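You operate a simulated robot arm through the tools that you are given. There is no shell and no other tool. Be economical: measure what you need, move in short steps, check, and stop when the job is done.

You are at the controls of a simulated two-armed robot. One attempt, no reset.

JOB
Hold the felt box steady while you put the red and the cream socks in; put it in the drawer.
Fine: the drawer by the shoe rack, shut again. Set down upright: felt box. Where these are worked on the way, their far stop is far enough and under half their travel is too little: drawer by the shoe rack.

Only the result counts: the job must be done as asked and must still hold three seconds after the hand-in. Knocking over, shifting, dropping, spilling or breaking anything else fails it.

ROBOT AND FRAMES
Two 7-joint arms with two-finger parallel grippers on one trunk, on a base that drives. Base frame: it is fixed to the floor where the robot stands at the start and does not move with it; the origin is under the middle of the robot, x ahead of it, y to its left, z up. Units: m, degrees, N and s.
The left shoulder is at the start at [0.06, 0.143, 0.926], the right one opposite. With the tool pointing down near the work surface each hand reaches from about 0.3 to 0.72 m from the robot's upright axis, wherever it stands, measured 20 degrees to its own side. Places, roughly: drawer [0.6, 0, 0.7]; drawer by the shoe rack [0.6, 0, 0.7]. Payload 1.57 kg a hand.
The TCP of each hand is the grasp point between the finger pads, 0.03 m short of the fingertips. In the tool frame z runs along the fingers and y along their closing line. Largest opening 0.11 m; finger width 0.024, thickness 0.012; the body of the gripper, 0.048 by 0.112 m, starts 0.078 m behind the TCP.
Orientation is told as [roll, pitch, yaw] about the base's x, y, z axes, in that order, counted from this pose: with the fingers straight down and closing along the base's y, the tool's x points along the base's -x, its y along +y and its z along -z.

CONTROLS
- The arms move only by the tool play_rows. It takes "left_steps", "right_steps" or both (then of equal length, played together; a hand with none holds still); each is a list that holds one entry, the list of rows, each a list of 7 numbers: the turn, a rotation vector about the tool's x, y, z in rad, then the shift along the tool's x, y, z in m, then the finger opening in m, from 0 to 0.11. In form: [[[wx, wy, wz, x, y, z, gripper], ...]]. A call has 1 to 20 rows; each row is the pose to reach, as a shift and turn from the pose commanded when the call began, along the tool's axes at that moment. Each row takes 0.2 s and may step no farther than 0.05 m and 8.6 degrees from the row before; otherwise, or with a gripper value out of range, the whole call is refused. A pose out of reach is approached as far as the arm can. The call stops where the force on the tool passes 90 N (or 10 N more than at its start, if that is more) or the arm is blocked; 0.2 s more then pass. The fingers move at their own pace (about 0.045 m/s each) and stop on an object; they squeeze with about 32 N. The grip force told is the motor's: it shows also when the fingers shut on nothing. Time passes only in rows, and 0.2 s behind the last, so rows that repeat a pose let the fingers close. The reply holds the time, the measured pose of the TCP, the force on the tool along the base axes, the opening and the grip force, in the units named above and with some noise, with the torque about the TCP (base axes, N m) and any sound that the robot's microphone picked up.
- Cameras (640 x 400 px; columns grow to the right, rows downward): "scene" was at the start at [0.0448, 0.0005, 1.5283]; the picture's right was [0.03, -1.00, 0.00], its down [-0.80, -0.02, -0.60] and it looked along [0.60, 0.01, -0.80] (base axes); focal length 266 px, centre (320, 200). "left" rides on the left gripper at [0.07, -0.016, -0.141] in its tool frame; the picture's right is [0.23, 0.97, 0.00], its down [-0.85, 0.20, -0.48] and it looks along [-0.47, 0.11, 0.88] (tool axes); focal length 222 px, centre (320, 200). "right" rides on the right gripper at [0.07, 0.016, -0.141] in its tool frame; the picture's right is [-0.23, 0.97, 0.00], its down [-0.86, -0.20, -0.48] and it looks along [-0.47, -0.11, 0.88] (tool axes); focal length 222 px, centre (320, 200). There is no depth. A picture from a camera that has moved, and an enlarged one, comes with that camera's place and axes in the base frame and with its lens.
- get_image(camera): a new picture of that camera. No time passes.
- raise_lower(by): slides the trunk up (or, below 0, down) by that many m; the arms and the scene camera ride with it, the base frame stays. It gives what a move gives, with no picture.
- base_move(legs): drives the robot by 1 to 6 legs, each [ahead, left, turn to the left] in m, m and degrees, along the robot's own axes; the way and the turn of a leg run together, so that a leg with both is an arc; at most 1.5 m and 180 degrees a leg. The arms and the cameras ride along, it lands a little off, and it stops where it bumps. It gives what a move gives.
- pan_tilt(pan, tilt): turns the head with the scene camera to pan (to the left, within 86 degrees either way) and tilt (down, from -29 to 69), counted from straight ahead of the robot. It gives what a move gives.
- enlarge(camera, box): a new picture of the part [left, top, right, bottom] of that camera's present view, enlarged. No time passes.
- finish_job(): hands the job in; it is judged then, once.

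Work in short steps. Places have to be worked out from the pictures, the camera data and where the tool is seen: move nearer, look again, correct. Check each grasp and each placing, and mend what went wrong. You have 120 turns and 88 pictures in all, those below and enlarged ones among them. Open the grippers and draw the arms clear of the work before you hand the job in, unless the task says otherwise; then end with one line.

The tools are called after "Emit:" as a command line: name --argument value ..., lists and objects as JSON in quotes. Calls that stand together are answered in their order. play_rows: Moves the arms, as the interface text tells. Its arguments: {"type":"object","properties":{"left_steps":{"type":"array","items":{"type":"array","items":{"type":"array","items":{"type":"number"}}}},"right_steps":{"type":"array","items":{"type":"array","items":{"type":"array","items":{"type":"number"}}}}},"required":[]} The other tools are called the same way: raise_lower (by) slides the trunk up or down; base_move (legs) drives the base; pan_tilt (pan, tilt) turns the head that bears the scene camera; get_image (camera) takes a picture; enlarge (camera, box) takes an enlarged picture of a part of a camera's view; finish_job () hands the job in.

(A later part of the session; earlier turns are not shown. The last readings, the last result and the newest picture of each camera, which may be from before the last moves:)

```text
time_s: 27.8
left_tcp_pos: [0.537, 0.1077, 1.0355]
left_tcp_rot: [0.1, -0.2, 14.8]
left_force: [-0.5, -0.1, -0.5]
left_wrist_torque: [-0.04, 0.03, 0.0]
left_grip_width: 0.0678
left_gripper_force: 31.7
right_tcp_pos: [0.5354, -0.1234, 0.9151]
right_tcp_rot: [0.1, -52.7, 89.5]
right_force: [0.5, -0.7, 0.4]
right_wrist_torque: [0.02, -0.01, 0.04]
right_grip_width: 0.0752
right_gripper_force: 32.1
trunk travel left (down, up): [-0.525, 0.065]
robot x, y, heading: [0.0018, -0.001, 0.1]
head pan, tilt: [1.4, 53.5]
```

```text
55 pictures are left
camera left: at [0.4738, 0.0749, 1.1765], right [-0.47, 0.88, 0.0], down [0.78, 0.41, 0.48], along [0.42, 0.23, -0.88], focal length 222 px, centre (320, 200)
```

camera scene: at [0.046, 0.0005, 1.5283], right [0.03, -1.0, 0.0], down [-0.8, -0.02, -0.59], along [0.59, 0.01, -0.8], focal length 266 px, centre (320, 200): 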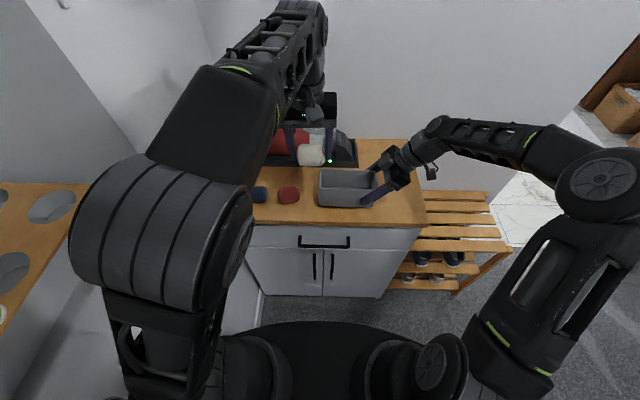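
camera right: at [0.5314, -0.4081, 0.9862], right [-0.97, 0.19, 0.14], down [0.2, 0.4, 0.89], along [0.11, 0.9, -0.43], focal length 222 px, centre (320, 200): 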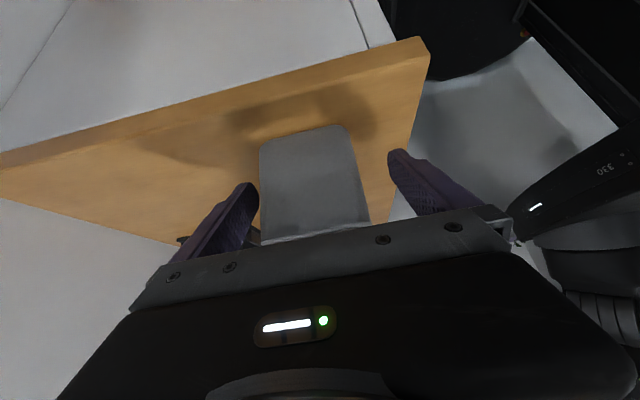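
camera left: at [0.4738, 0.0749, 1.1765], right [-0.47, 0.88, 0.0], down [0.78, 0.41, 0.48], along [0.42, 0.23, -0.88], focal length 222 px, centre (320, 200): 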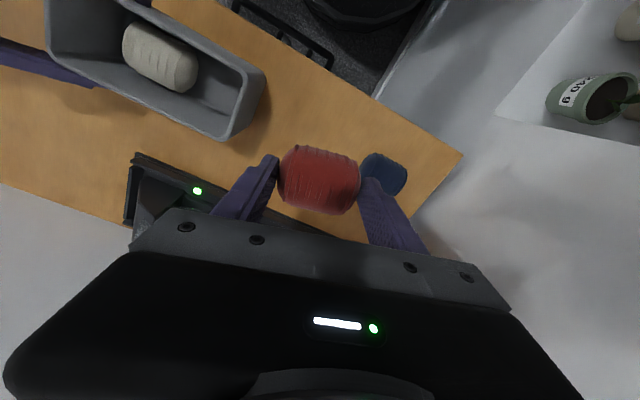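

Red is held. I carry it over the left half of the box (y≈−0.022), where there's just enough room beside cream.

Emit:
play_rows --left_steps '[[[0, 0, 0, 0.01, -0.035, -0.005, 0.03], [0, 0, 0.13, 0.02, -0.075, -0.005, 0.03], [0, 0, 0.258, 0.03, -0.11, 0, 0.03], [0, 0, 0.258, 0.0346, -0.125, 0, 0.03], [0, 0, 0.258, 0.0346, -0.125, 0.02, 0.03], [0, 0, 0.258, 0.0346, -0.125, 0.035, 0.03], [0, 0, 0.258, 0.0346, -0.125, 0.035, 0.03]]]'

Emit:
get_image --camera "left"

Emit:
enlarge --camera "scene" --box '[230, 120, 470, 270]'

```text
time_s: 29.4
left_tcp_pos: [0.5345, -0.0211, 1.0]
left_tcp_rot: [0.1, -0.1, 0.0]
left_force: [-0.3, 0.3, -0.7]
left_wrist_torque: [-0.03, 0.0, 0.0]
left_grip_width: 0.0675
left_gripper_force: 31.8
right_tcp_pos: [0.5353, -0.1249, 0.9148]
right_tcp_rot: [0.1, -52.6, 89.3]
right_force: [0.6, 0.1, -0.1]
right_wrist_torque: [0.01, 0.0, -0.04]
right_grip_width: 0.0752
right_gripper_force: 32.5
trunk travel left (down, up): [-0.525, 0.065]
robot x, y, heading: [-0.002, 0.0009, -0.2]
head pan, tilt: [1.4, 53.5]
```

```text
54 pictures are left
camera left: at [0.465, -0.0371, 1.1406], right [-0.23, 0.97, 0.0], down [0.85, 0.2, 0.48], along [0.47, 0.11, -0.88], focal length 222 px, centre (320, 200)
```

left: 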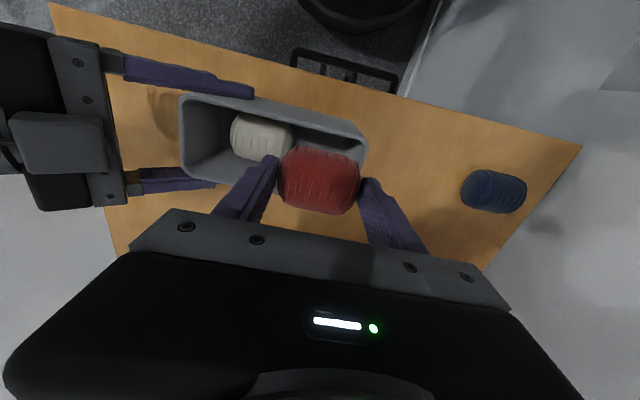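

```text
2.67 times, centred on (350, 195) of scene
camera zoom: at [0.0449, 0.0004, 1.5283], right [0.03, -1.0, 0.0], down [-0.8, -0.02, -0.6], along [0.6, 0.01, -0.8], focal length 710 px, centre (240, 213)
```

zoom: 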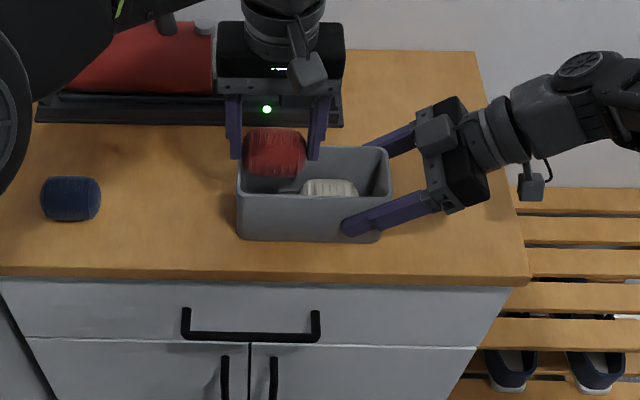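

Red's left end would just brush the wall, so I shift 5 mm right, lower until the fingertips are just above the rim, and release.

Emit:
play_rows --left_steps '[[[0, 0, 0, -0.001, -0.005, 0.0, 0.03], [0, 0, 0, -0.001, -0.005, 0.014, 0.03], [0, 0, 0, -0.001, -0.005, 0.016, 0.03], [0, 0, 0, -0.001, -0.005, 0.016, 0.085], [0, 0, 0, -0.001, -0.005, 0.016, 0.085], [0, 0, 0, -0.001, -0.005, 0.016, 0.085], [0, 0, 0, -0.001, -0.005, -0.03, 0.085], [0, 0, 0, -0.001, -0.005, -0.05, 0.085]]]'

Emit:
get_image --camera "left"

Emit:
enlarge --camera "scene" --box '[230, 120, 470, 270]'

```text
time_s: 31.2
left_tcp_pos: [0.5368, -0.0264, 1.0505]
left_tcp_rot: [0.0, 0.0, 0.0]
left_force: [0.0, 0.0, -0.4]
left_wrist_torque: [0.01, 0.0, 0.01]
left_grip_width: 0.0848
left_gripper_force: 0.1
right_tcp_pos: [0.5358, -0.1243, 0.9147]
right_tcp_rot: [0.1, -52.7, 89.4]
right_force: [-0.1, -1.4, 0.2]
right_wrist_torque: [0.0, 0.03, 0.03]
right_grip_width: 0.0753
right_gripper_force: 32.2
trunk travel left (down, up): [-0.525, 0.065]
robot x, y, heading: [-0.0008, 0.0034, 0.1]
head pan, tilt: [1.4, 53.5]
```

```text
52 pictures are left
camera left: at [0.4667, -0.0414, 1.1915], right [-0.23, 0.97, 0.0], down [0.85, 0.2, 0.48], along [0.47, 0.11, -0.88], focal length 222 px, centre (320, 200)
```

left: 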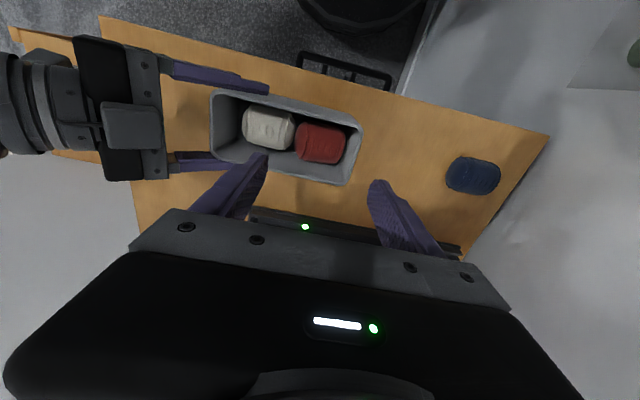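

```text
2.67 times, centred on (350, 195) of scene
camera zoom: at [0.0447, 0.0004, 1.5283], right [0.03, -1.0, 0.0], down [-0.8, -0.02, -0.6], along [0.6, 0.01, -0.8], focal length 710 px, centre (240, 213)
```

zoom: 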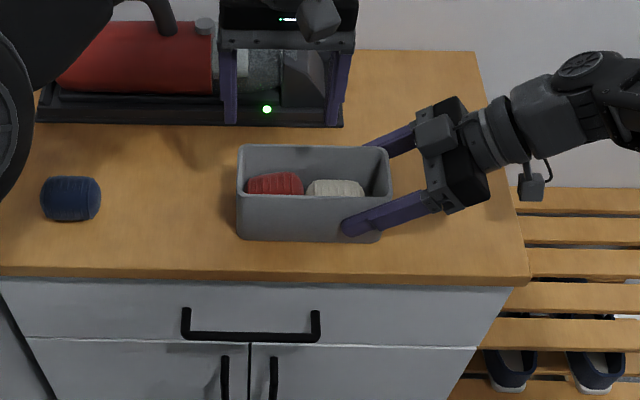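

Both socks lie in the box, side by side below the rim. I re-grip the box nearer its middle for a firmer lift.

Emit:
play_rows --right_steps '[[[0, 0, 0, 0, 0, 0, 0.095], [0, 0, 0, 0, 0, 0, 0.098], [0, 0, 0, -0.0073, 0, 0.0095, 0.098], [0, 0, 0, -0.01457, 0, 0.019, 0.098], [0, 0, 0, -0.01457, 0, 0.019, 0.08], [0, 0, 0, -0.01457, 0, 0.019, 0.06], [0, 0, 0, -0.01457, 0, 0.019, 0.05], [0, 0, 0, -0.01457, 0, 0.019, 0.05]]]' --left_steps '[[[0, 0, 0, 0, 0.03, -0.01, 0.085], [0, 0, 0, 0.02, 0.07, -0.01, 0.085], [0, 0, 0, 0.05, 0.11, -0.01, 0.085], [0, 0, 0, 0.08, 0.15, -0.01, 0.085], [0, 0, 0, 0.11, 0.19, -0.01, 0.085], [0, 0, 0, 0.14, 0.22, -0.01, 0.085], [0, 0, 0, 0.16, 0.25, -0.01, 0.085], [0, 0, 0, 0.16, 0.25, -0.01, 0.085]]]'

Emit:
enlarge --camera "scene" --box '[230, 120, 470, 270]'

```text
time_s: 33.0
left_tcp_pos: [0.3755, 0.2242, 1.06]
left_tcp_rot: [0.1, -0.1, 0.0]
left_force: [0.7, -0.9, 0.2]
left_wrist_torque: [-0.02, 0.01, 0.0]
left_grip_width: 0.085
left_gripper_force: 0.0
right_tcp_pos: [0.536, -0.0996, 0.9148]
right_tcp_rot: [0.1, -52.6, 89.5]
right_force: [-0.8, -1.5, -0.1]
right_wrist_torque: [-0.02, 0.07, 0.06]
right_grip_width: 0.0754
right_gripper_force: 32.0
trunk travel left (down, up): [-0.525, 0.065]
robot x, y, heading: [-0.0013, 0.0011, 0.1]
head pan, tilt: [1.4, 53.5]
```

```text
2.67 times, centred on (350, 195) of scene
camera zoom: at [0.0447, 0.0005, 1.5283], right [0.03, -1.0, 0.0], down [-0.8, -0.02, -0.6], along [0.6, 0.01, -0.8], focal length 710 px, centre (240, 213)
```

zoom: 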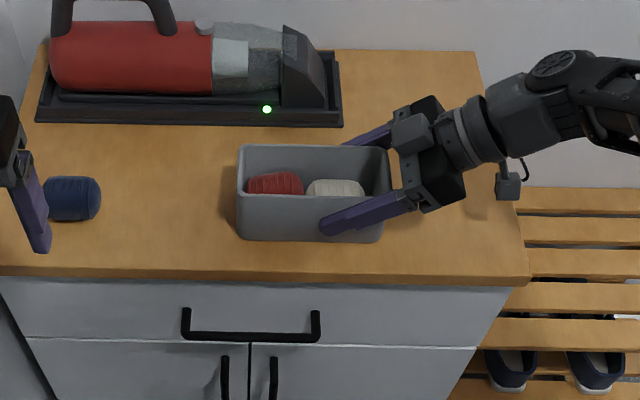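

Grip is firm. I lift 6 cm and check that the box stays level.

Emit:
play_rows --right_steps '[[[0, 0, 0, -0.016, 0, -0.012, 0.05], [0, 0, 0, -0.032, 0, -0.024, 0.05], [0, 0, 0, -0.0476, 0, -0.0364, 0.05], [0, 0, 0, -0.0476, 0, -0.0364, 0.05]]]'

Emit:
enlarge --camera "scene" --box '[230, 120, 470, 270]'

```text
time_s: 34.0
left_tcp_pos: [0.3753, 0.2229, 1.0597]
left_tcp_rot: [0.1, -0.1, -0.1]
left_force: [-0.7, -0.7, 0.5]
left_wrist_torque: [0.0, -0.01, -0.03]
left_grip_width: 0.085
left_gripper_force: 0.1
right_tcp_pos: [0.5356, -0.1018, 0.9749]
right_tcp_rot: [0.1, -52.7, 89.5]
right_force: [-0.4, 0.4, -1.3]
right_wrist_torque: [-0.03, 0.0, -0.02]
right_grip_width: 0.0752
right_gripper_force: 32.1
trunk travel left (down, up): [-0.525, 0.065]
robot x, y, heading: [-0.0023, 0.0014, 0.1]
head pan, tilt: [1.4, 53.5]
```

```text
2.67 times, centred on (350, 195) of scene
camera zoom: at [0.0451, 0.0004, 1.5283], right [0.03, -1.0, 0.0], down [-0.8, -0.02, -0.6], along [0.59, 0.01, -0.8], focal length 710 px, centre (240, 213)
```

zoom: 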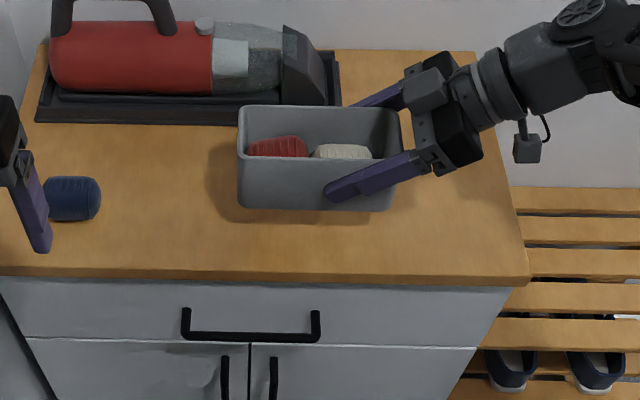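

The box lifts level. I shift it up and to the right, out of the left hand's way, and turn the left hand by yaw −90 for the drawer handle.

Emit:
play_rows --right_steps '[[[0, 0, 0, -0.01, 0, -0.02, 0.05], [0, 0, 0, -0.02, 0, -0.04, 0.05], [0, 0, 0, -0.01, 0, -0.06, 0.05], [0, 0, 0, 0.005, 0, -0.08, 0.05], [0, 0, 0, 0.015, 0, -0.095, 0.05], [0, 0, 0, 0.025, 0, -0.1067, 0.05], [0, 0, 0, 0.025, 0, -0.1067, 0.05], [0, 0, 0, 0.025, 0, -0.1067, 0.05], [0, 0, 0, 0.025, 0, -0.1067, 0.05], [0, 0, 0, 0.025, 0, -0.1067, 0.05], [0, 0, 0, 0.025, 0, -0.1067, 0.05]]]' --left_steps '[[[0, 0, 0.143, 0, 0, 0, 0.085], [0, 0, 0.286, 0, 0, 0, 0.085], [0, 0, 0.429, 0, 0, 0, 0.085], [0, 0, 0.572, 0, 0, 0, 0.085], [0, 0, 0.715, 0, 0, 0, 0.085], [0, 0, 0.858, 0, 0, 0, 0.085], [0, 0, 1.001, 0, 0, 0, 0.085], [0, 0, 1.144, 0, 0, 0, 0.085], [0, 0, 1.287, 0, 0, 0, 0.085], [0, 0, 1.43, 0, 0, 0, 0.085], [0, 0, 1.571, 0, 0, 0, 0.085]]]'

```text
time_s: 36.4
left_tcp_pos: [0.3753, 0.2241, 1.0585]
left_tcp_rot: [0.1, 0.1, -90.2]
left_force: [0.5, 0.6, 0.5]
left_wrist_torque: [0.01, -0.02, -0.01]
left_grip_width: 0.0848
left_gripper_force: 0.1
right_tcp_pos: [0.5356, -0.2002, 1.019]
right_tcp_rot: [0.1, -52.6, 89.5]
right_force: [-0.3, -0.8, -0.4]
right_wrist_torque: [-0.06, 0.0, 0.01]
right_grip_width: 0.0754
right_gripper_force: 32.1
trunk travel left (down, up): [-0.525, 0.065]
robot x, y, heading: [0.0008, 0.0001, 0.0]
head pan, tilt: [1.4, 53.5]
```

Now I drive back 0.12 m to give the left hand room in front of the handle.

Emit:
base_move --legs '[[-0.12, 0, 0]]'

Emit:
get_image --camera "scene"

```text
time_s: 37.6
left_tcp_pos: [0.2556, 0.2242, 1.0589]
left_tcp_rot: [0.1, 0.1, -90.0]
left_force: [-0.7, 0.4, 0.7]
left_wrist_torque: [0.01, -0.03, -0.01]
left_grip_width: 0.0851
left_gripper_force: 0.1
right_tcp_pos: [0.4147, -0.1999, 1.0191]
right_tcp_rot: [0.0, -52.5, 89.7]
right_force: [-0.1, -0.5, -0.4]
right_wrist_torque: [-0.06, 0.01, -0.04]
right_grip_width: 0.0757
right_gripper_force: 32.1
trunk travel left (down, up): [-0.525, 0.065]
robot x, y, heading: [-0.1183, -0.0001, -0.0]
head pan, tilt: [1.4, 53.5]
```

```text
48 pictures are left
camera scene: at [-0.0766, 0.0005, 1.5284], right [0.03, -1.0, 0.0], down [-0.8, -0.02, -0.6], along [0.6, 0.02, -0.8], focal length 266 px, centre (320, 200)
```

scene: 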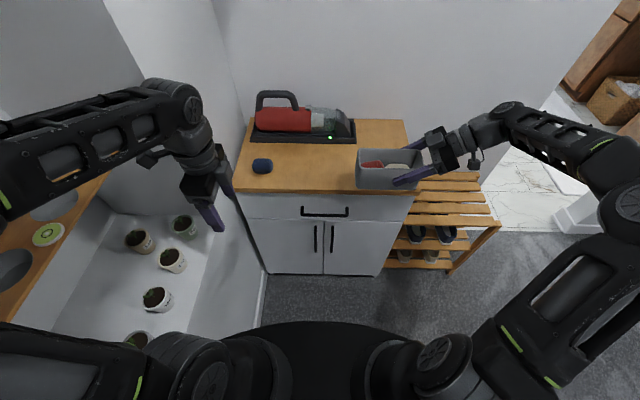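

The view is clear. I tilt the left hand 60° forward and bring it to a stand-off in front of and above the handle.

Emit:
play_rows --left_steps '[[[-0.131, 0, 0, -0.022, 0.005, 0.025, 0.085], [-0.262, 0, 0, -0.044, 0.01, 0.05, 0.085], [-0.393, 0, 0, -0.066, 0.015, 0.075, 0.085], [-0.524, 0, 0, -0.088, 0.02, 0.1, 0.085], [-0.655, 0, 0, -0.11, 0.025, 0.125, 0.085], [-0.786, 0, 0, -0.132, 0.03, 0.15, 0.085], [-0.917, 0, 0, -0.16, 0.035, 0.175, 0.085], [-1.047, 0, 0, -0.184, 0.045, 0.2, 0.085], [-1.047, 0, 0, -0.184, 0.045, 0.2, 0.085]]]'

Emit:
get_image --camera "left"

Emit:
enlarge --camera "scene" --box '[220, 140, 460, 290]'

```text
time_s: 39.6
left_tcp_pos: [0.3114, 0.0282, 0.8528]
left_tcp_rot: [60.1, 0.0, -90.1]
left_force: [0.6, -0.1, -0.2]
left_wrist_torque: [0.0, 0.01, 0.0]
left_grip_width: 0.085
left_gripper_force: 0.0
left hand out of reach, approached as far as the arm can: row 4, 5, 6, 7, 8, 9
right_tcp_pos: [0.4142, -0.2005, 1.0195]
right_tcp_rot: [0.1, -52.6, 89.6]
right_force: [0.6, 0.9, -0.7]
right_wrist_torque: [-0.06, 0.01, 0.01]
right_grip_width: 0.0751
right_gripper_force: 31.7
trunk travel left (down, up): [-0.525, 0.065]
robot x, y, heading: [-0.1215, 0.0026, -0.1]
head pan, tilt: [1.4, 53.5]
```

```text
47 pictures are left
camera left: at [0.1801, 0.0987, 0.9098], right [0.48, 0.23, 0.84], down [-0.32, -0.86, 0.41], along [0.82, -0.47, -0.34], focal length 222 px, centre (320, 200)
```

left: 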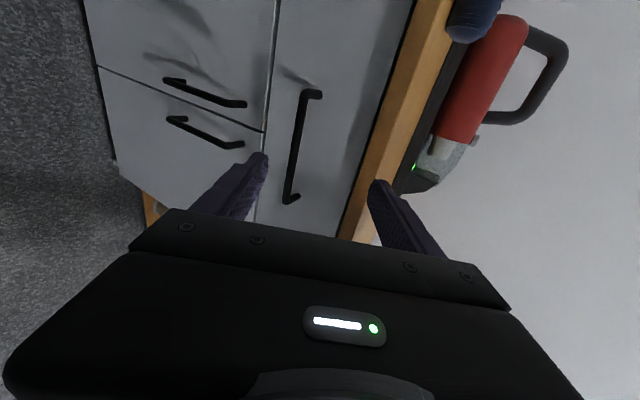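

```text
2.67 times, centred on (340, 215) of scene
camera zoom: at [-0.0748, 0.0007, 1.5283], right [0.03, -1.0, 0.0], down [-0.8, -0.02, -0.6], along [0.6, 0.01, -0.8], focal length 710 px, centre (267, 160)
```

zoom: 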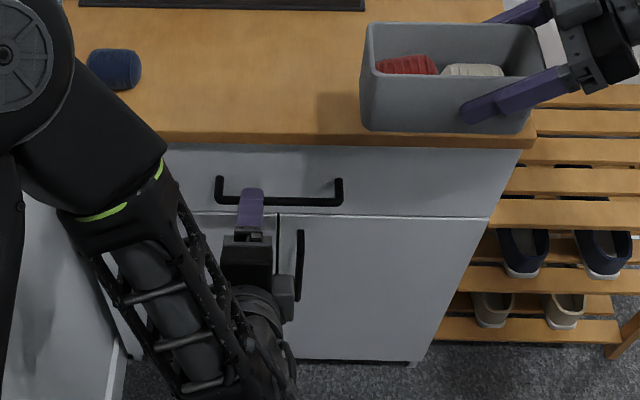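

The bar is at x≈0.432, z≈0.753, y −0.085…+0.077. I approach along the finger direction to just short of it and check.

Emit:
play_rows --left_steps '[[[0, 0, 0, -0.003, -0.01, 0.02, 0.07], [0, 0, 0, -0.006, -0.02, 0.05, 0.06], [0, 0, 0, -0.008, -0.0264, 0.08, 0.06], [0, 0, 0, -0.008, -0.0264, 0.1, 0.06], [0, 0, 0, -0.008, -0.0264, 0.1, 0.06]]]'

Emit:
get_image --camera "left"

Emit:
enlarge --camera "scene" --box '[270, 170, 390, 245]'

```text
time_s: 40.8
left_tcp_pos: [0.3844, 0.0207, 0.78]
left_tcp_rot: [60.1, 0.2, -89.9]
left_force: [0.4, 0.2, -0.7]
left_wrist_torque: [0.02, -0.01, -0.01]
left_grip_width: 0.0601
left_gripper_force: 0.0
right_tcp_pos: [0.4158, -0.1991, 1.0193]
right_tcp_rot: [0.1, -52.5, 89.5]
right_force: [0.0, 0.1, -0.8]
right_wrist_torque: [-0.09, 0.0, 0.03]
right_grip_width: 0.0752
right_gripper_force: 32.1
trunk travel left (down, up): [-0.525, 0.065]
robot x, y, heading: [-0.1187, -0.0009, 0.0]
head pan, tilt: [1.4, 53.5]
```

```text
45 pictures are left
camera left: at [0.2545, 0.0918, 0.8367], right [0.49, 0.23, 0.84], down [-0.31, -0.86, 0.41], along [0.82, -0.46, -0.34], focal length 222 px, centre (320, 200)
```

left: 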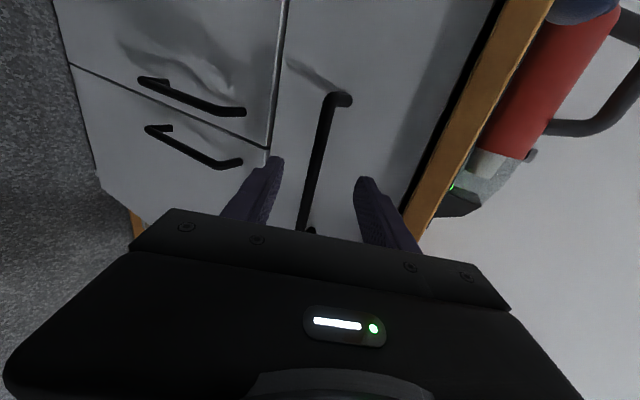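

```text
5.33 times, centred on (330, 208) of scene
camera zoom: at [-0.0747, 0.0004, 1.5283], right [0.03, -1.0, 0.0], down [-0.8, -0.02, -0.6], along [0.6, 0.02, -0.8], focal length 1421 px, centre (267, 160)
```

zoom: 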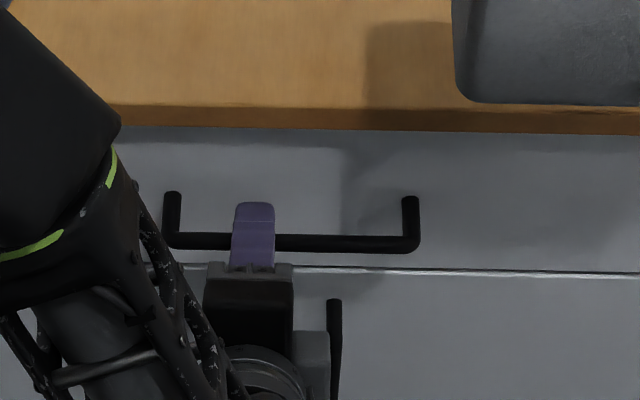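

The bar lines up midway between the fingers. I advance 4.2 cm and close on it.

Emit:
play_rows --left_steps '[[[0, 0, 0, 0, 0, 0.02, 0.06], [0, 0, 0, 0, 0, 0.042, 0.06], [0, 0, 0, 0, 0, 0.042, 0.06], [0, 0, 0, 0, 0, 0.042, 0.03], [0, 0, 0, 0, 0, 0.042, 0.0], [0, 0, 0, 0, 0, 0.042, 0.0], [0, 0, 0, 0, 0, 0.042, 0.0], [0, 0, 0, 0, 0, 0.042, 0.0]]]'

Emit:
get_image --camera "left"

```text
time_s: 42.6
left_tcp_pos: [0.4188, 0.0208, 0.756]
left_tcp_rot: [59.5, 0.1, -90.0]
left_force: [-9.8, -1.7, -23.5]
left_wrist_torque: [-0.1, 0.49, 0.15]
left_grip_width: 0.0117
left_gripper_force: 29.2
right_tcp_pos: [0.4174, -0.2003, 1.0193]
right_tcp_rot: [0.2, -52.6, 89.6]
right_force: [-0.9, -0.2, -1.1]
right_wrist_torque: [-0.05, 0.02, 0.01]
right_grip_width: 0.0753
right_gripper_force: 32.0
trunk travel left (down, up): [-0.525, 0.065]
robot x, y, heading: [-0.1217, -0.0019, 0.4]
head pan, tilt: [1.4, 53.5]
```

```text
43 pictures are left
camera left: at [0.2893, 0.0915, 0.8138], right [0.49, 0.23, 0.84], down [-0.31, -0.86, 0.41], along [0.81, -0.47, -0.35], focal length 222 px, centre (320, 200)
```

left: 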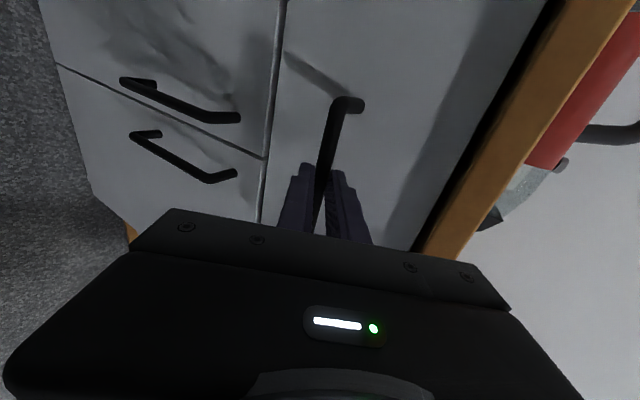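

The bar is gripped (0.0117 m). I ease the vertical load by 3 mm, then pull by driving the base back.

Emit:
play_rows --left_steps '[[[0, 0, 0, 0, -0.003, 0.0015, 0.0], [0, 0, 0, 0, -0.003, 0.0015, 0.0]]]'

Emit:
base_move --legs '[[-0.12, 0, 0]]'

Emit:
get_image --camera "scene"

```text
time_s: 43.2
left_tcp_pos: [0.4195, 0.0205, 0.7557]
left_tcp_rot: [59.9, 0.1, -90.0]
left_force: [-22.1, 2.3, -8.7]
left_wrist_torque: [-0.03, 0.43, 0.18]
left_grip_width: 0.0118
left_gripper_force: 28.7
right_tcp_pos: [0.4153, -0.2001, 1.0205]
right_tcp_rot: [0.0, -52.5, 89.6]
right_force: [0.6, 0.3, -2.1]
right_wrist_torque: [-0.02, -0.02, -0.03]
right_grip_width: 0.0755
right_gripper_force: 32.1
trunk travel left (down, up): [-0.525, 0.065]
robot x, y, heading: [-0.1208, 0.0019, 0.1]
head pan, tilt: [1.4, 53.5]
```

```text
time_s: 44.5
left_tcp_pos: [0.3007, 0.0211, 0.756]
left_tcp_rot: [60.0, 0.1, -89.9]
left_force: [-1.2, 1.1, -13.4]
left_wrist_torque: [-0.08, 0.26, 0.08]
left_grip_width: 0.0117
left_gripper_force: 28.9
right_tcp_pos: [0.2949, -0.2003, 1.019]
right_tcp_rot: [0.1, -52.6, 89.5]
right_force: [0.2, 0.1, -1.0]
right_wrist_torque: [-0.05, 0.01, -0.03]
right_grip_width: 0.0752
right_gripper_force: 31.8
trunk travel left (down, up): [-0.525, 0.065]
robot x, y, heading: [-0.2416, -0.0016, -0.1]
head pan, tilt: [1.4, 53.5]
```

```text
42 pictures are left
camera scene: at [-0.196, 0.0005, 1.5283], right [0.02, -1.0, 0.0], down [-0.8, -0.02, -0.6], along [0.59, 0.01, -0.8], focal length 266 px, centre (320, 200)
```

scene: 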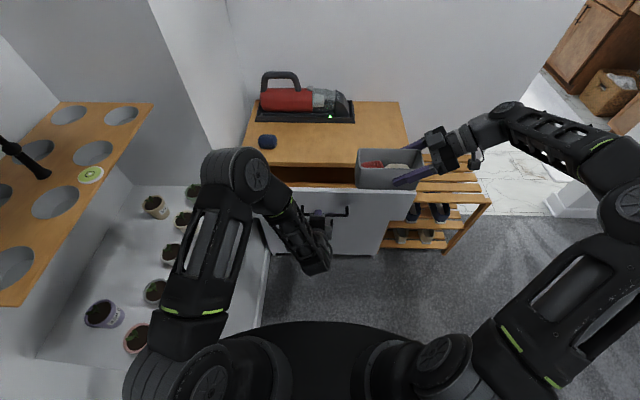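

The drawer is opening and has moved 12 cm. I continue pulling toward its far stop in smaller steps.

Emit:
base_move --legs '[[-0.07, 0, 0]]'

Emit:
get_image --camera "scene"

```text
time_s: 45.3
left_tcp_pos: [0.2857, 0.0209, 0.7554]
left_tcp_rot: [60.1, 0.2, -89.9]
left_force: [-1.9, -1.6, -7.6]
left_wrist_torque: [0.04, 0.24, 0.17]
left_grip_width: 0.0119
left_gripper_force: 28.9
right_tcp_pos: [0.2799, -0.2001, 1.018]
right_tcp_rot: [0.2, -52.6, 89.4]
right_force: [-0.6, 0.6, -0.6]
right_wrist_torque: [-0.08, -0.02, -0.03]
right_grip_width: 0.0753
right_gripper_force: 31.9
trunk travel left (down, up): [-0.525, 0.065]
robot x, y, heading: [-0.2552, 0.0021, 0.3]
head pan, tilt: [1.4, 53.5]
stopped in leg 1: the robot was blocked; the commanded pose is now the measured one
```

```text
41 pictures are left
camera scene: at [-0.2115, 0.0003, 1.5284], right [0.02, -1.0, 0.0], down [-0.8, -0.02, -0.6], along [0.6, 0.01, -0.8], focal length 266 px, centre (320, 200)
```

scene: 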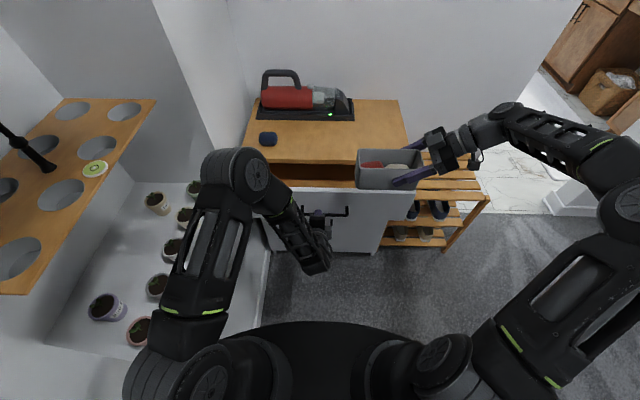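

The base was blocked after 13.5 cm in total. I tug with the arm alone to learn whether that is the drawer's stop or something behind the robot.

Emit:
play_rows --left_steps '[[[0, 0, 0, 0, -0.01, -0.0173, 0.0], [0, 0, 0, 0, -0.02, -0.0346, 0.0], [0, 0, 0, 0, -0.02, -0.0346, 0.0]]]'

```text
time_s: 46.1
left_tcp_pos: [0.2477, 0.0209, 0.7564]
left_tcp_rot: [60.2, 0.2, -89.8]
left_force: [-0.1, -2.3, -15.8]
left_wrist_torque: [0.18, 0.32, 0.26]
left_grip_width: 0.0121
left_gripper_force: 28.8
right_tcp_pos: [0.2804, -0.2003, 1.0179]
right_tcp_rot: [0.3, -52.5, 89.3]
right_force: [-0.6, 0.2, -1.8]
right_wrist_torque: [-0.05, 0.01, 0.04]
right_grip_width: 0.0753
right_gripper_force: 32.7
trunk travel left (down, up): [-0.525, 0.065]
robot x, y, heading: [-0.259, -0.0002, 0.0]
head pan, tilt: [1.4, 53.5]
```

The drawer still moves, so the base is what's blocked behind. I keep pulling with the arm.

Emit:
play_rows --left_steps '[[[0, 0, 0, 0, -0.01, -0.0173, 0.0], [0, 0, 0, 0, -0.02, -0.0346, 0.0], [0, 0, 0, 0, -0.03, -0.052, 0.0], [0, 0, 0, 0, -0.04, -0.0693, 0.0], [0, 0, 0, 0, -0.04, -0.0693, 0.0]]]'

Emit:
get_image --camera "scene"

```text
time_s: 47.3
left_tcp_pos: [0.1729, 0.022, 0.7561]
left_tcp_rot: [60.3, -0.1, -89.6]
left_force: [0.5, -3.8, -38.4]
left_wrist_torque: [0.04, 0.62, -0.69]
left_grip_width: 0.0119
left_gripper_force: 29.6
right_tcp_pos: [0.2821, -0.2014, 1.0167]
right_tcp_rot: [0.4, -52.7, 89.3]
right_force: [-0.3, -0.1, -1.7]
right_wrist_torque: [-0.04, -0.02, 0.0]
right_grip_width: 0.0753
right_gripper_force: 31.4
trunk travel left (down, up): [-0.525, 0.065]
robot x, y, heading: [-0.2564, -0.0019, 0.1]
head pan, tilt: [1.4, 53.5]
```

```text
40 pictures are left
camera scene: at [-0.2083, 0.0001, 1.5278], right [0.02, -1.0, 0.0], down [-0.8, -0.02, -0.59], along [0.59, 0.01, -0.8], focal length 266 px, centre (320, 200)
```

scene: 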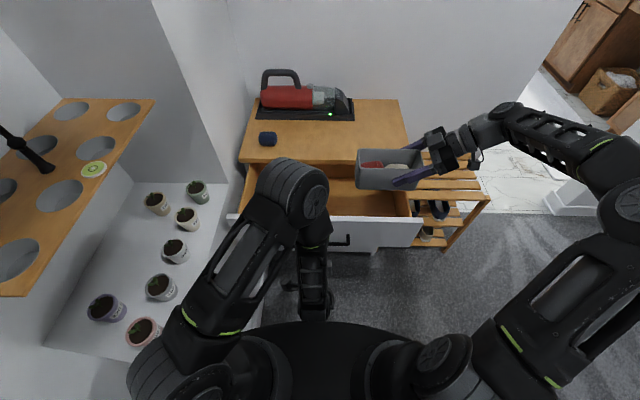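

Open 25 cm. I relieve the vertical load and pull a few cm more to find the far stop.

Emit:
play_rows --left_steps '[[[0, 0, 0, 0, -0.0043, 0.0025, 0.0], [0, 0, 0, 0, -0.0143, -0.0148, 0.0], [0, 0, 0, 0, -0.0243, -0.0321, 0.0], [0, 0, 0, 0, -0.0243, -0.0321, 0.0]]]'

Emit:
enlarge --camera "scene" --box '[210, 130, 450, 280]'

```text
time_s: 48.5
left_tcp_pos: [0.1846, 0.0337, 0.7767]
left_tcp_rot: [67.4, -1.1, -85.6]
left_force: [1.0, 0.1, -0.5]
left_wrist_torque: [0.03, 0.02, -0.01]
left_grip_width: 0.0001
left_gripper_force: 20.9
right_tcp_pos: [0.2789, -0.1989, 1.0182]
right_tcp_rot: [0.3, -52.6, 89.3]
right_force: [-0.8, 0.4, -1.4]
right_wrist_torque: [-0.06, -0.01, 0.03]
right_grip_width: 0.0753
right_gripper_force: 31.6
trunk travel left (down, up): [-0.525, 0.065]
robot x, y, heading: [-0.257, 0.0003, 0.1]
head pan, tilt: [1.4, 53.5]
stopped in row 4 (left hand): the arm was blocked; the commanded pose is now the measured one
```

```text
2.67 times, centred on (330, 205) of scene
camera zoom: at [-0.211, 0.0007, 1.5285], right [0.03, -1.0, 0.0], down [-0.8, -0.02, -0.6], along [0.6, 0.02, -0.8], focal length 710 px, centre (293, 187)
```

zoom: 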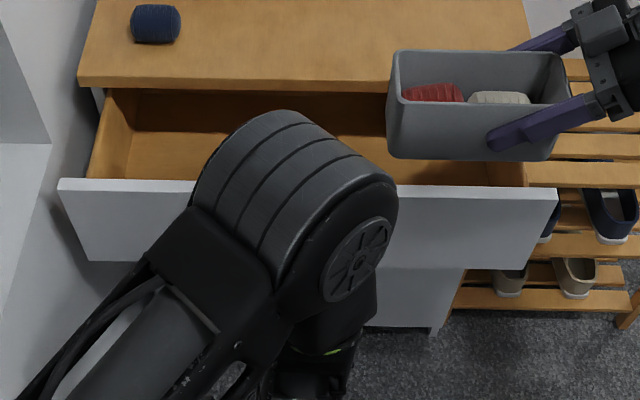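

The grip slipped off the bar, and the drawer seems to have slid partly back. I take a fresh overall look before continuing.

Emit:
play_rows --left_steps '[[[0, 0, 0, 0, 0, 0, 0.0], [0, 0, 0, 0, 0, 0, 0.0]]]'

Emit:
get_image --camera "scene"

Emit:
get_image --camera "left"

```text
time_s: 49.1
left_tcp_pos: [0.1846, 0.0324, 0.7763]
left_tcp_rot: [67.4, -1.1, -85.8]
left_force: [-0.9, 0.0, 0.0]
left_wrist_torque: [-0.01, -0.02, -0.01]
left_grip_width: 0.0001
left_gripper_force: 21.2
right_tcp_pos: [0.2794, -0.1992, 1.0186]
right_tcp_rot: [0.3, -52.6, 89.5]
right_force: [-0.6, 0.2, -1.4]
right_wrist_torque: [-0.08, 0.01, -0.01]
right_grip_width: 0.0752
right_gripper_force: 31.8
trunk travel left (down, up): [-0.525, 0.065]
robot x, y, heading: [-0.2528, -0.0002, -0.1]
head pan, tilt: [1.4, 53.5]
```

```text
38 pictures are left
camera scene: at [-0.2109, 0.0006, 1.5283], right [0.03, -1.0, 0.0], down [-0.8, -0.02, -0.6], along [0.6, 0.02, -0.8], focal length 266 px, centre (320, 200)
```

scene: 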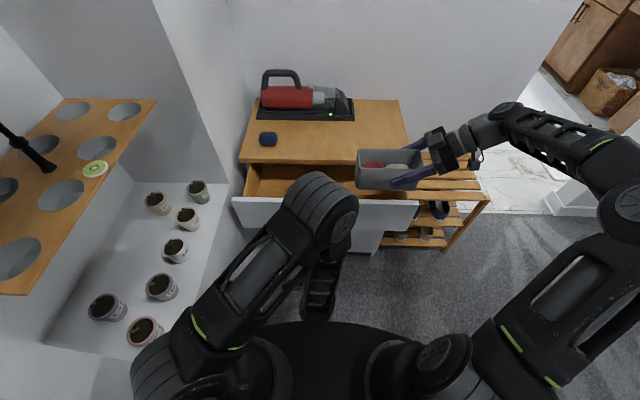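

```text
37 pictures are left
camera left: at [0.0426, 0.0935, 0.8135], right [0.35, 0.27, 0.9], down [-0.3, -0.87, 0.38], along [0.89, -0.4, -0.23], focal length 222 px, centre (320, 200)
```

left: 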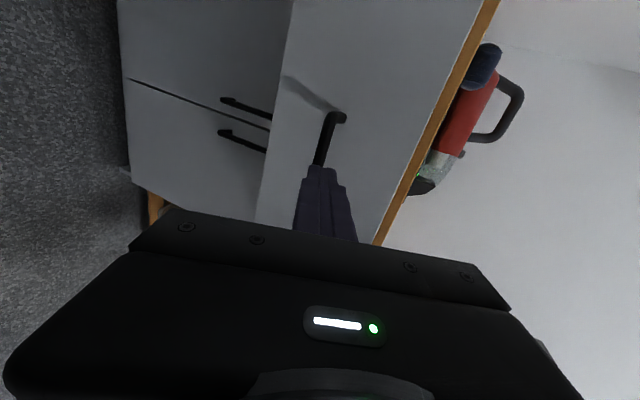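

The drawer has settled about 16 cm open. I reopen the fingers, restore the 60° orientation in front of the bar, and look again.

Emit:
play_rows --left_steps '[[[0.06, -0.03, 0.018, -0.006, 0, -0.01, 0.06], [0.129, -0.065, 0.037, -0.012, 0, -0.01, 0.06], [0.129, -0.065, 0.037, -0.012, 0, -0.01, 0.06]]]'

Emit:
get_image --camera "left"

```text
time_s: 49.9
left_tcp_pos: [0.1749, 0.0189, 0.7806]
left_tcp_rot: [59.8, -0.8, -90.1]
left_force: [0.2, 0.3, 1.0]
left_wrist_torque: [-0.02, -0.02, 0.0]
left_grip_width: 0.0602
left_gripper_force: 0.1
right_tcp_pos: [0.279, -0.1998, 1.0198]
right_tcp_rot: [0.3, -52.6, 89.3]
right_force: [0.3, -1.5, -1.6]
right_wrist_torque: [-0.04, -0.01, -0.01]
right_grip_width: 0.0753
right_gripper_force: 32.2
trunk travel left (down, up): [-0.525, 0.065]
robot x, y, heading: [-0.2572, 0.0031, 0.3]
head pan, tilt: [1.4, 53.5]
```

```text
36 pictures are left
camera left: at [0.0436, 0.0906, 0.8349], right [0.49, 0.24, 0.84], down [-0.32, -0.85, 0.43], along [0.81, -0.47, -0.34], focal length 222 px, centre (320, 200)
```

left: 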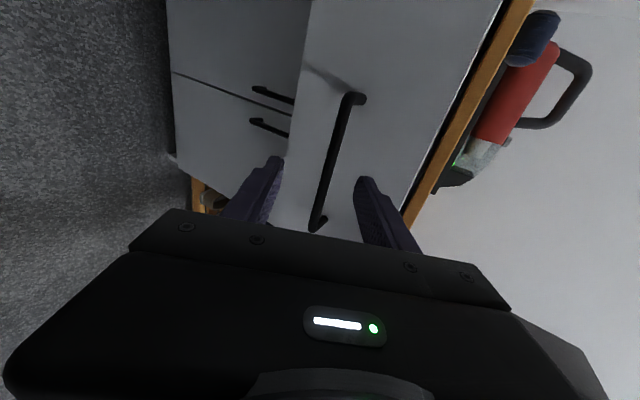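

The bar is now around x≈0.265, z≈0.747. I approach with a small upward correction, slightly deeper this time, and close.

Emit:
play_rows --left_steps '[[[0, 0, 0, 0, 0.01, 0.02, 0.06], [0, 0, 0, 0, 0.015, 0.045, 0.06], [0, 0, 0, 0, 0.015, 0.07, 0.06], [0, 0, 0, 0, 0.015, 0.085, 0.06], [0, 0, 0, 0, 0.015, 0.085, 0.03], [0, 0, 0, 0, 0.015, 0.085, 0.0], [0, 0, 0, 0, 0.015, 0.085, 0.0], [0, 0, 0, 0, 0.015, 0.085, 0.0], [0, 0, 0, 0, 0.015, 0.085, 0.0]]]'

Emit:
get_image --camera "left"

```text
time_s: 51.9
left_tcp_pos: [0.2561, 0.0194, 0.7514]
left_tcp_rot: [60.2, -0.8, -90.1]
left_force: [1.2, 0.9, 7.3]
left_wrist_torque: [0.72, -0.1, -0.18]
left_grip_width: 0.0121
left_gripper_force: 29.3
right_tcp_pos: [0.2795, -0.1999, 1.0191]
right_tcp_rot: [0.2, -52.5, 89.3]
right_force: [-0.5, 0.2, -2.2]
right_wrist_torque: [-0.04, -0.01, 0.01]
right_grip_width: 0.0753
right_gripper_force: 32.1
trunk travel left (down, up): [-0.525, 0.065]
robot x, y, heading: [-0.2543, -0.0008, 0.0]
head pan, tilt: [1.4, 53.5]
```

```text
35 pictures are left
camera left: at [0.1262, 0.0912, 0.8058], right [0.48, 0.24, 0.84], down [-0.32, -0.85, 0.42], along [0.82, -0.47, -0.34], focal length 222 px, centre (320, 200)
```

left: 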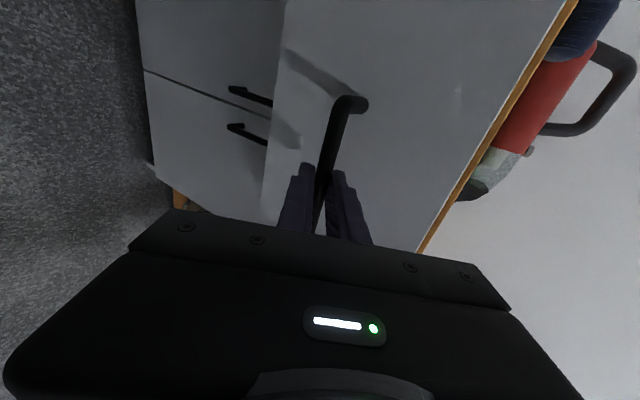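

Firm, low-force grip. I pull a straight 7.5 cm.

Emit:
play_rows --left_steps '[[[0, 0, 0, 0, -0.01, -0.0173, 0.0], [0, 0, 0, 0, -0.02, -0.0346, 0.0], [0, 0, 0, 0, -0.03, -0.052, 0.0], [0, 0, 0, 0, -0.0375, -0.065, 0.0], [0, 0, 0, 0, -0.0375, -0.065, 0.0]]]'

Emit:
get_image --camera "scene"

```text
time_s: 53.1
left_tcp_pos: [0.1804, 0.0205, 0.7502]
left_tcp_rot: [60.1, -0.8, -90.0]
left_force: [-1.3, 5.4, 11.3]
left_wrist_torque: [0.74, -0.08, -0.22]
left_grip_width: 0.0119
left_gripper_force: 29.5
right_tcp_pos: [0.2795, -0.2005, 1.0184]
right_tcp_rot: [0.2, -52.6, 89.6]
right_force: [-0.4, 0.0, 0.3]
right_wrist_torque: [-0.03, 0.01, 0.03]
right_grip_width: 0.0754
right_gripper_force: 32.0
trunk travel left (down, up): [-0.525, 0.065]
robot x, y, heading: [-0.255, -0.0003, -0.2]
head pan, tilt: [1.4, 53.5]
```

```text
34 pictures are left
camera scene: at [-0.2118, 0.001, 1.5284], right [0.03, -1.0, 0.0], down [-0.8, -0.02, -0.6], along [0.6, 0.01, -0.8], focal length 266 px, centre (320, 200)
```

scene: 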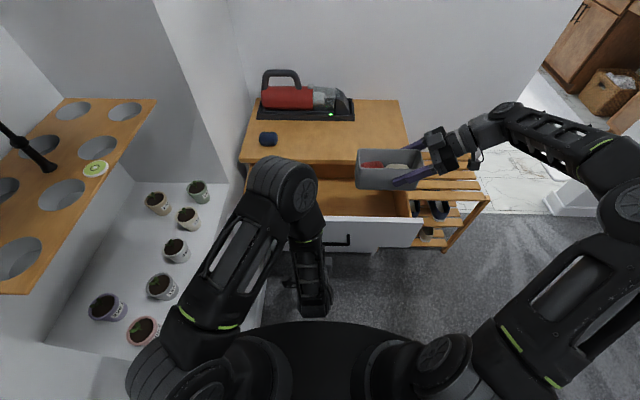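

The drawer is open about 24 cm. I release the handle and draw the left arm back and out to the left so the box has room.

Emit:
play_rows --left_steps '[[[0, 0, 0, 0, 0, 0, 0.05], [0, 0, 0, 0, 0, 0, 0.06], [0, 0, 0, 0, 0, 0, 0.06], [0, 0, 0, 0, 0, -0.03, 0.06], [0, 0, 0, 0, 0, -0.055, 0.06], [0, 0, 0, 0.03, 0.01, -0.055, 0.06], [0, 0, 0, 0.07, 0.03, -0.06, 0.06], [0, 0, 0, 0.11, 0.06, -0.07, 0.06], [0, 0, 0, 0.15, 0.09, -0.08, 0.06], [0, 0, 0, 0.19, 0.1, -0.08, 0.06]]]'

Emit:
get_image --camera "scene"

```text
refused: row 8 steps farther than a row can; nothing moved
```

```text
33 pictures are left
camera scene: at [-0.2118, 0.001, 1.5284], right [0.03, -1.0, 0.0], down [-0.8, -0.02, -0.6], along [0.6, 0.01, -0.8], focal length 266 px, centre (320, 200)
```

scene: 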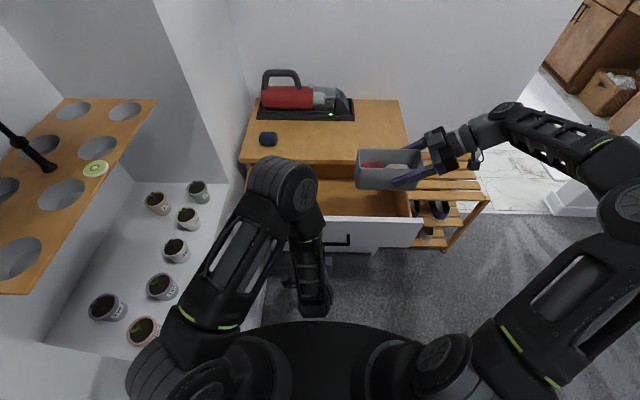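

One row stepped too far, so I repeat with smaller increments.

Emit:
play_rows --left_steps '[[[0, 0, 0, 0, 0, 0, 0.05], [0, 0, 0, 0, 0, 0, 0.06], [0, 0, 0, 0, 0, 0, 0.06], [0, 0, 0, 0, 0, -0.03, 0.06], [0, 0, 0, 0, 0, -0.055, 0.06], [0, 0, 0, 0.03, 0.01, -0.055, 0.06], [0, 0, 0, 0.06, 0.03, -0.06, 0.06], [0, 0, 0, 0.09, 0.055, -0.065, 0.06], [0, 0, 0, 0.12, 0.08, -0.07, 0.06], [0, 0, 0, 0.155, 0.09, -0.075, 0.06], [0, 0, 0, 0.19, 0.1, -0.08, 0.06]]]'

Emit:
get_image --camera "scene"

```text
time_s: 55.5
left_tcp_pos: [0.218, 0.1341, 0.8141]
left_tcp_rot: [60.1, -0.8, -89.9]
left_force: [-0.1, 0.7, -0.9]
left_wrist_torque: [-0.07, 0.01, 0.0]
left_grip_width: 0.06
left_gripper_force: 0.0
left hand out of reach, approached as far as the arm can: row 7, 8, 9, 10, 11
right_tcp_pos: [0.2796, -0.1987, 1.0189]
right_tcp_rot: [0.3, -52.5, 89.4]
right_force: [0.4, 0.8, -1.2]
right_wrist_torque: [-0.04, 0.0, 0.03]
right_grip_width: 0.0754
right_gripper_force: 31.9
trunk travel left (down, up): [-0.525, 0.065]
robot x, y, heading: [-0.258, 0.001, -0.0]
head pan, tilt: [1.4, 53.5]
```

```text
32 pictures are left
camera scene: at [-0.2103, 0.0024, 1.5283], right [0.03, -1.0, 0.0], down [-0.8, -0.02, -0.59], along [0.59, 0.01, -0.8], focal length 266 px, centre (320, 200)
```

scene: 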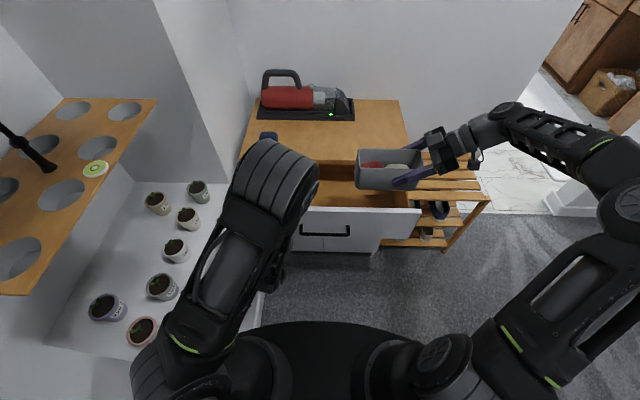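

The left hand drifted forward and nudged the drawer in a little. I pull the hand up and back while un-tilting it.

Emit:
play_rows --left_steps '[[[0, 0, 0, 0, 0.012, -0.035, 0.06], [0.1, 0, 0, 0, 0.035, -0.055, 0.06], [0.2, 0, 0, 0.01, 0.06, -0.075, 0.06], [0.3, 0, 0, 0.03, 0.085, -0.09, 0.06], [0.42, 0, 0, 0.05, 0.11, -0.1, 0.06], [0.54, 0, 0, 0.075, 0.13, -0.11, 0.06], [0.66, 0, 0, 0.1, 0.15, -0.12, 0.06], [0.66, 0, 0, 0.13, 0.15, -0.12, 0.06]]]'

Emit:
get_image --camera "scene"

```text
time_s: 57.3
left_tcp_pos: [0.1898, 0.2683, 1.0037]
left_tcp_rot: [22.2, -1.0, -90.2]
left_force: [0.0, 0.8, 0.2]
left_wrist_torque: [0.0, -0.02, 0.02]
left_grip_width: 0.0601
left_gripper_force: 0.2
left hand out of reach, approached as far as the arm can: row 1, 2, 3, 4
right_tcp_pos: [0.2795, -0.1982, 1.0184]
right_tcp_rot: [0.2, -52.5, 89.4]
right_force: [-0.5, -0.4, -1.2]
right_wrist_torque: [-0.09, 0.01, -0.02]
right_grip_width: 0.0754
right_gripper_force: 32.3
trunk travel left (down, up): [-0.525, 0.065]
robot x, y, heading: [-0.2566, -0.0023, 0.2]
head pan, tilt: [1.4, 53.5]
```

```text
31 pictures are left
camera scene: at [-0.2106, 0.0015, 1.5283], right [0.03, -1.0, 0.0], down [-0.8, -0.02, -0.6], along [0.59, 0.01, -0.8], focal length 266 px, centre (320, 200)
```

scene: 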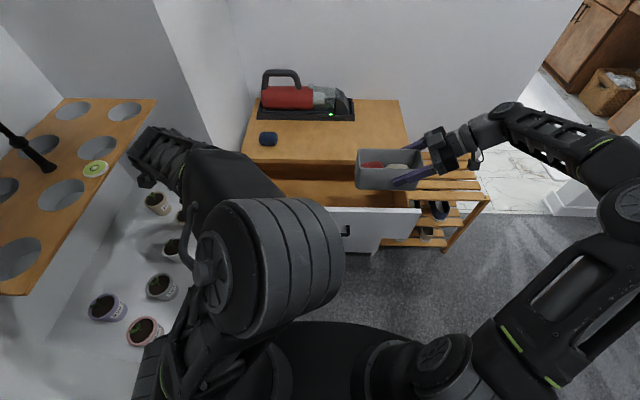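

The left arm is clear of the drawer. I zoom in to measure the drawer opening.

Emit:
enlarge --camera "scene" --box '[240, 130, 480, 280]'

```text
2.67 times, centred on (360, 205) of scene
camera zoom: at [-0.2106, 0.0015, 1.5283], right [0.03, -1.0, 0.0], down [-0.8, -0.02, -0.6], along [0.59, 0.01, -0.8], focal length 710 px, centre (213, 187)
```

zoom: 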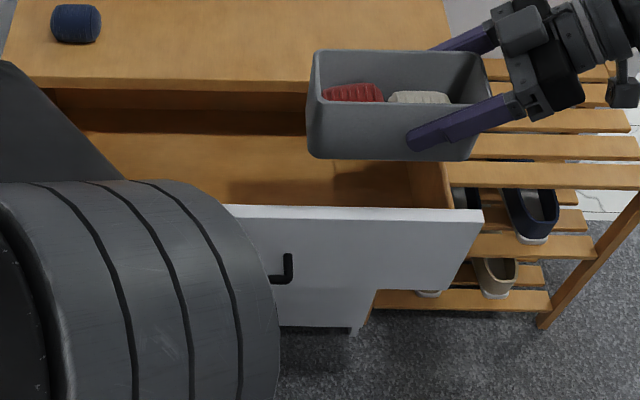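

The drawer is open about 21 cm: its front inner face is at x≈0.285, its top at z≈0.838, and the counter edge is at x≈0.46. I'll bring the box above the drawer to x≈0.372, y centre≈0.

Emit:
play_rows --right_steps '[[[0, 0, 0, -0.02, -0.02, 0.0267, 0.05], [0, 0, 0, -0.04, -0.04, 0.0534, 0.05], [0, 0, 0, -0.06, -0.06, 0.08, 0.05], [0, 0, 0, -0.08, -0.08, 0.1067, 0.05], [0, 0, 0, -0.102, -0.0925, 0.1334, 0.05], [0, 0, 0, -0.102, -0.0925, 0.1334, 0.05]]]'

Emit:
get_image --camera "scene"

```text
time_s: 58.7
left_tcp_pos: [0.1904, 0.2673, 1.0049]
left_tcp_rot: [22.3, -0.8, -90.0]
left_force: [-0.7, 0.2, 0.7]
left_wrist_torque: [0.01, 0.01, 0.04]
left_grip_width: 0.0599
left_gripper_force: 0.2
right_tcp_pos: [0.3744, -0.0312, 1.0179]
right_tcp_rot: [0.2, -52.6, 89.3]
right_force: [0.1, -0.3, -0.5]
right_wrist_torque: [-0.04, -0.02, 0.02]
right_grip_width: 0.0751
right_gripper_force: 31.8
trunk travel left (down, up): [-0.525, 0.065]
robot x, y, heading: [-0.2559, 0.0004, 0.1]
head pan, tilt: [1.4, 53.5]
```

```text
29 pictures are left
camera scene: at [-0.211, 0.0003, 1.5283], right [0.03, -1.0, 0.0], down [-0.8, -0.02, -0.6], along [0.6, 0.02, -0.8], focal length 266 px, centre (320, 200)
```

scene: 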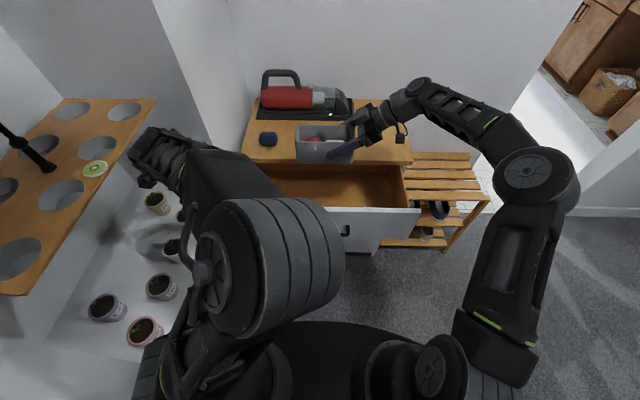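

I zoom in to check the wrist's clearance to the counter edge before descending.

Emit:
enlarge --camera "scene" --box '[260, 70, 460, 260]'

Emit:
get_image --camera "right"

```text
2.11 times, centred on (360, 165) of scene
camera zoom: at [-0.211, 0.0003, 1.5283], right [0.03, -1.0, 0.0], down [-0.8, -0.02, -0.6], along [0.6, 0.02, -0.8], focal length 561 px, centre (236, 274)
```

zoom: 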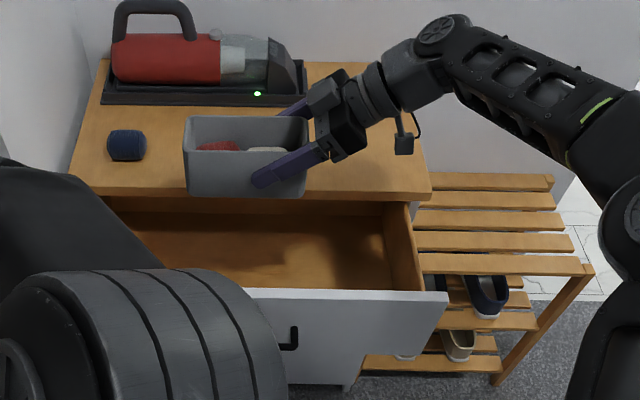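

```text
27 pictures are left
camera right: at [0.358, -0.1855, 1.0487], right [-0.97, 0.14, 0.18], down [0.2, 0.14, 0.97], along [0.12, 0.98, -0.16], focal length 222 px, centre (320, 200)
```

right: 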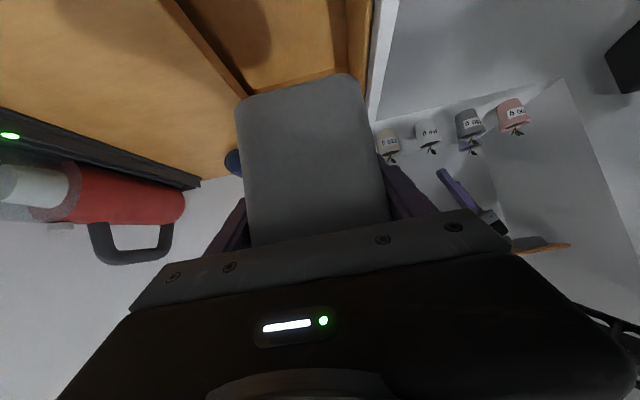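

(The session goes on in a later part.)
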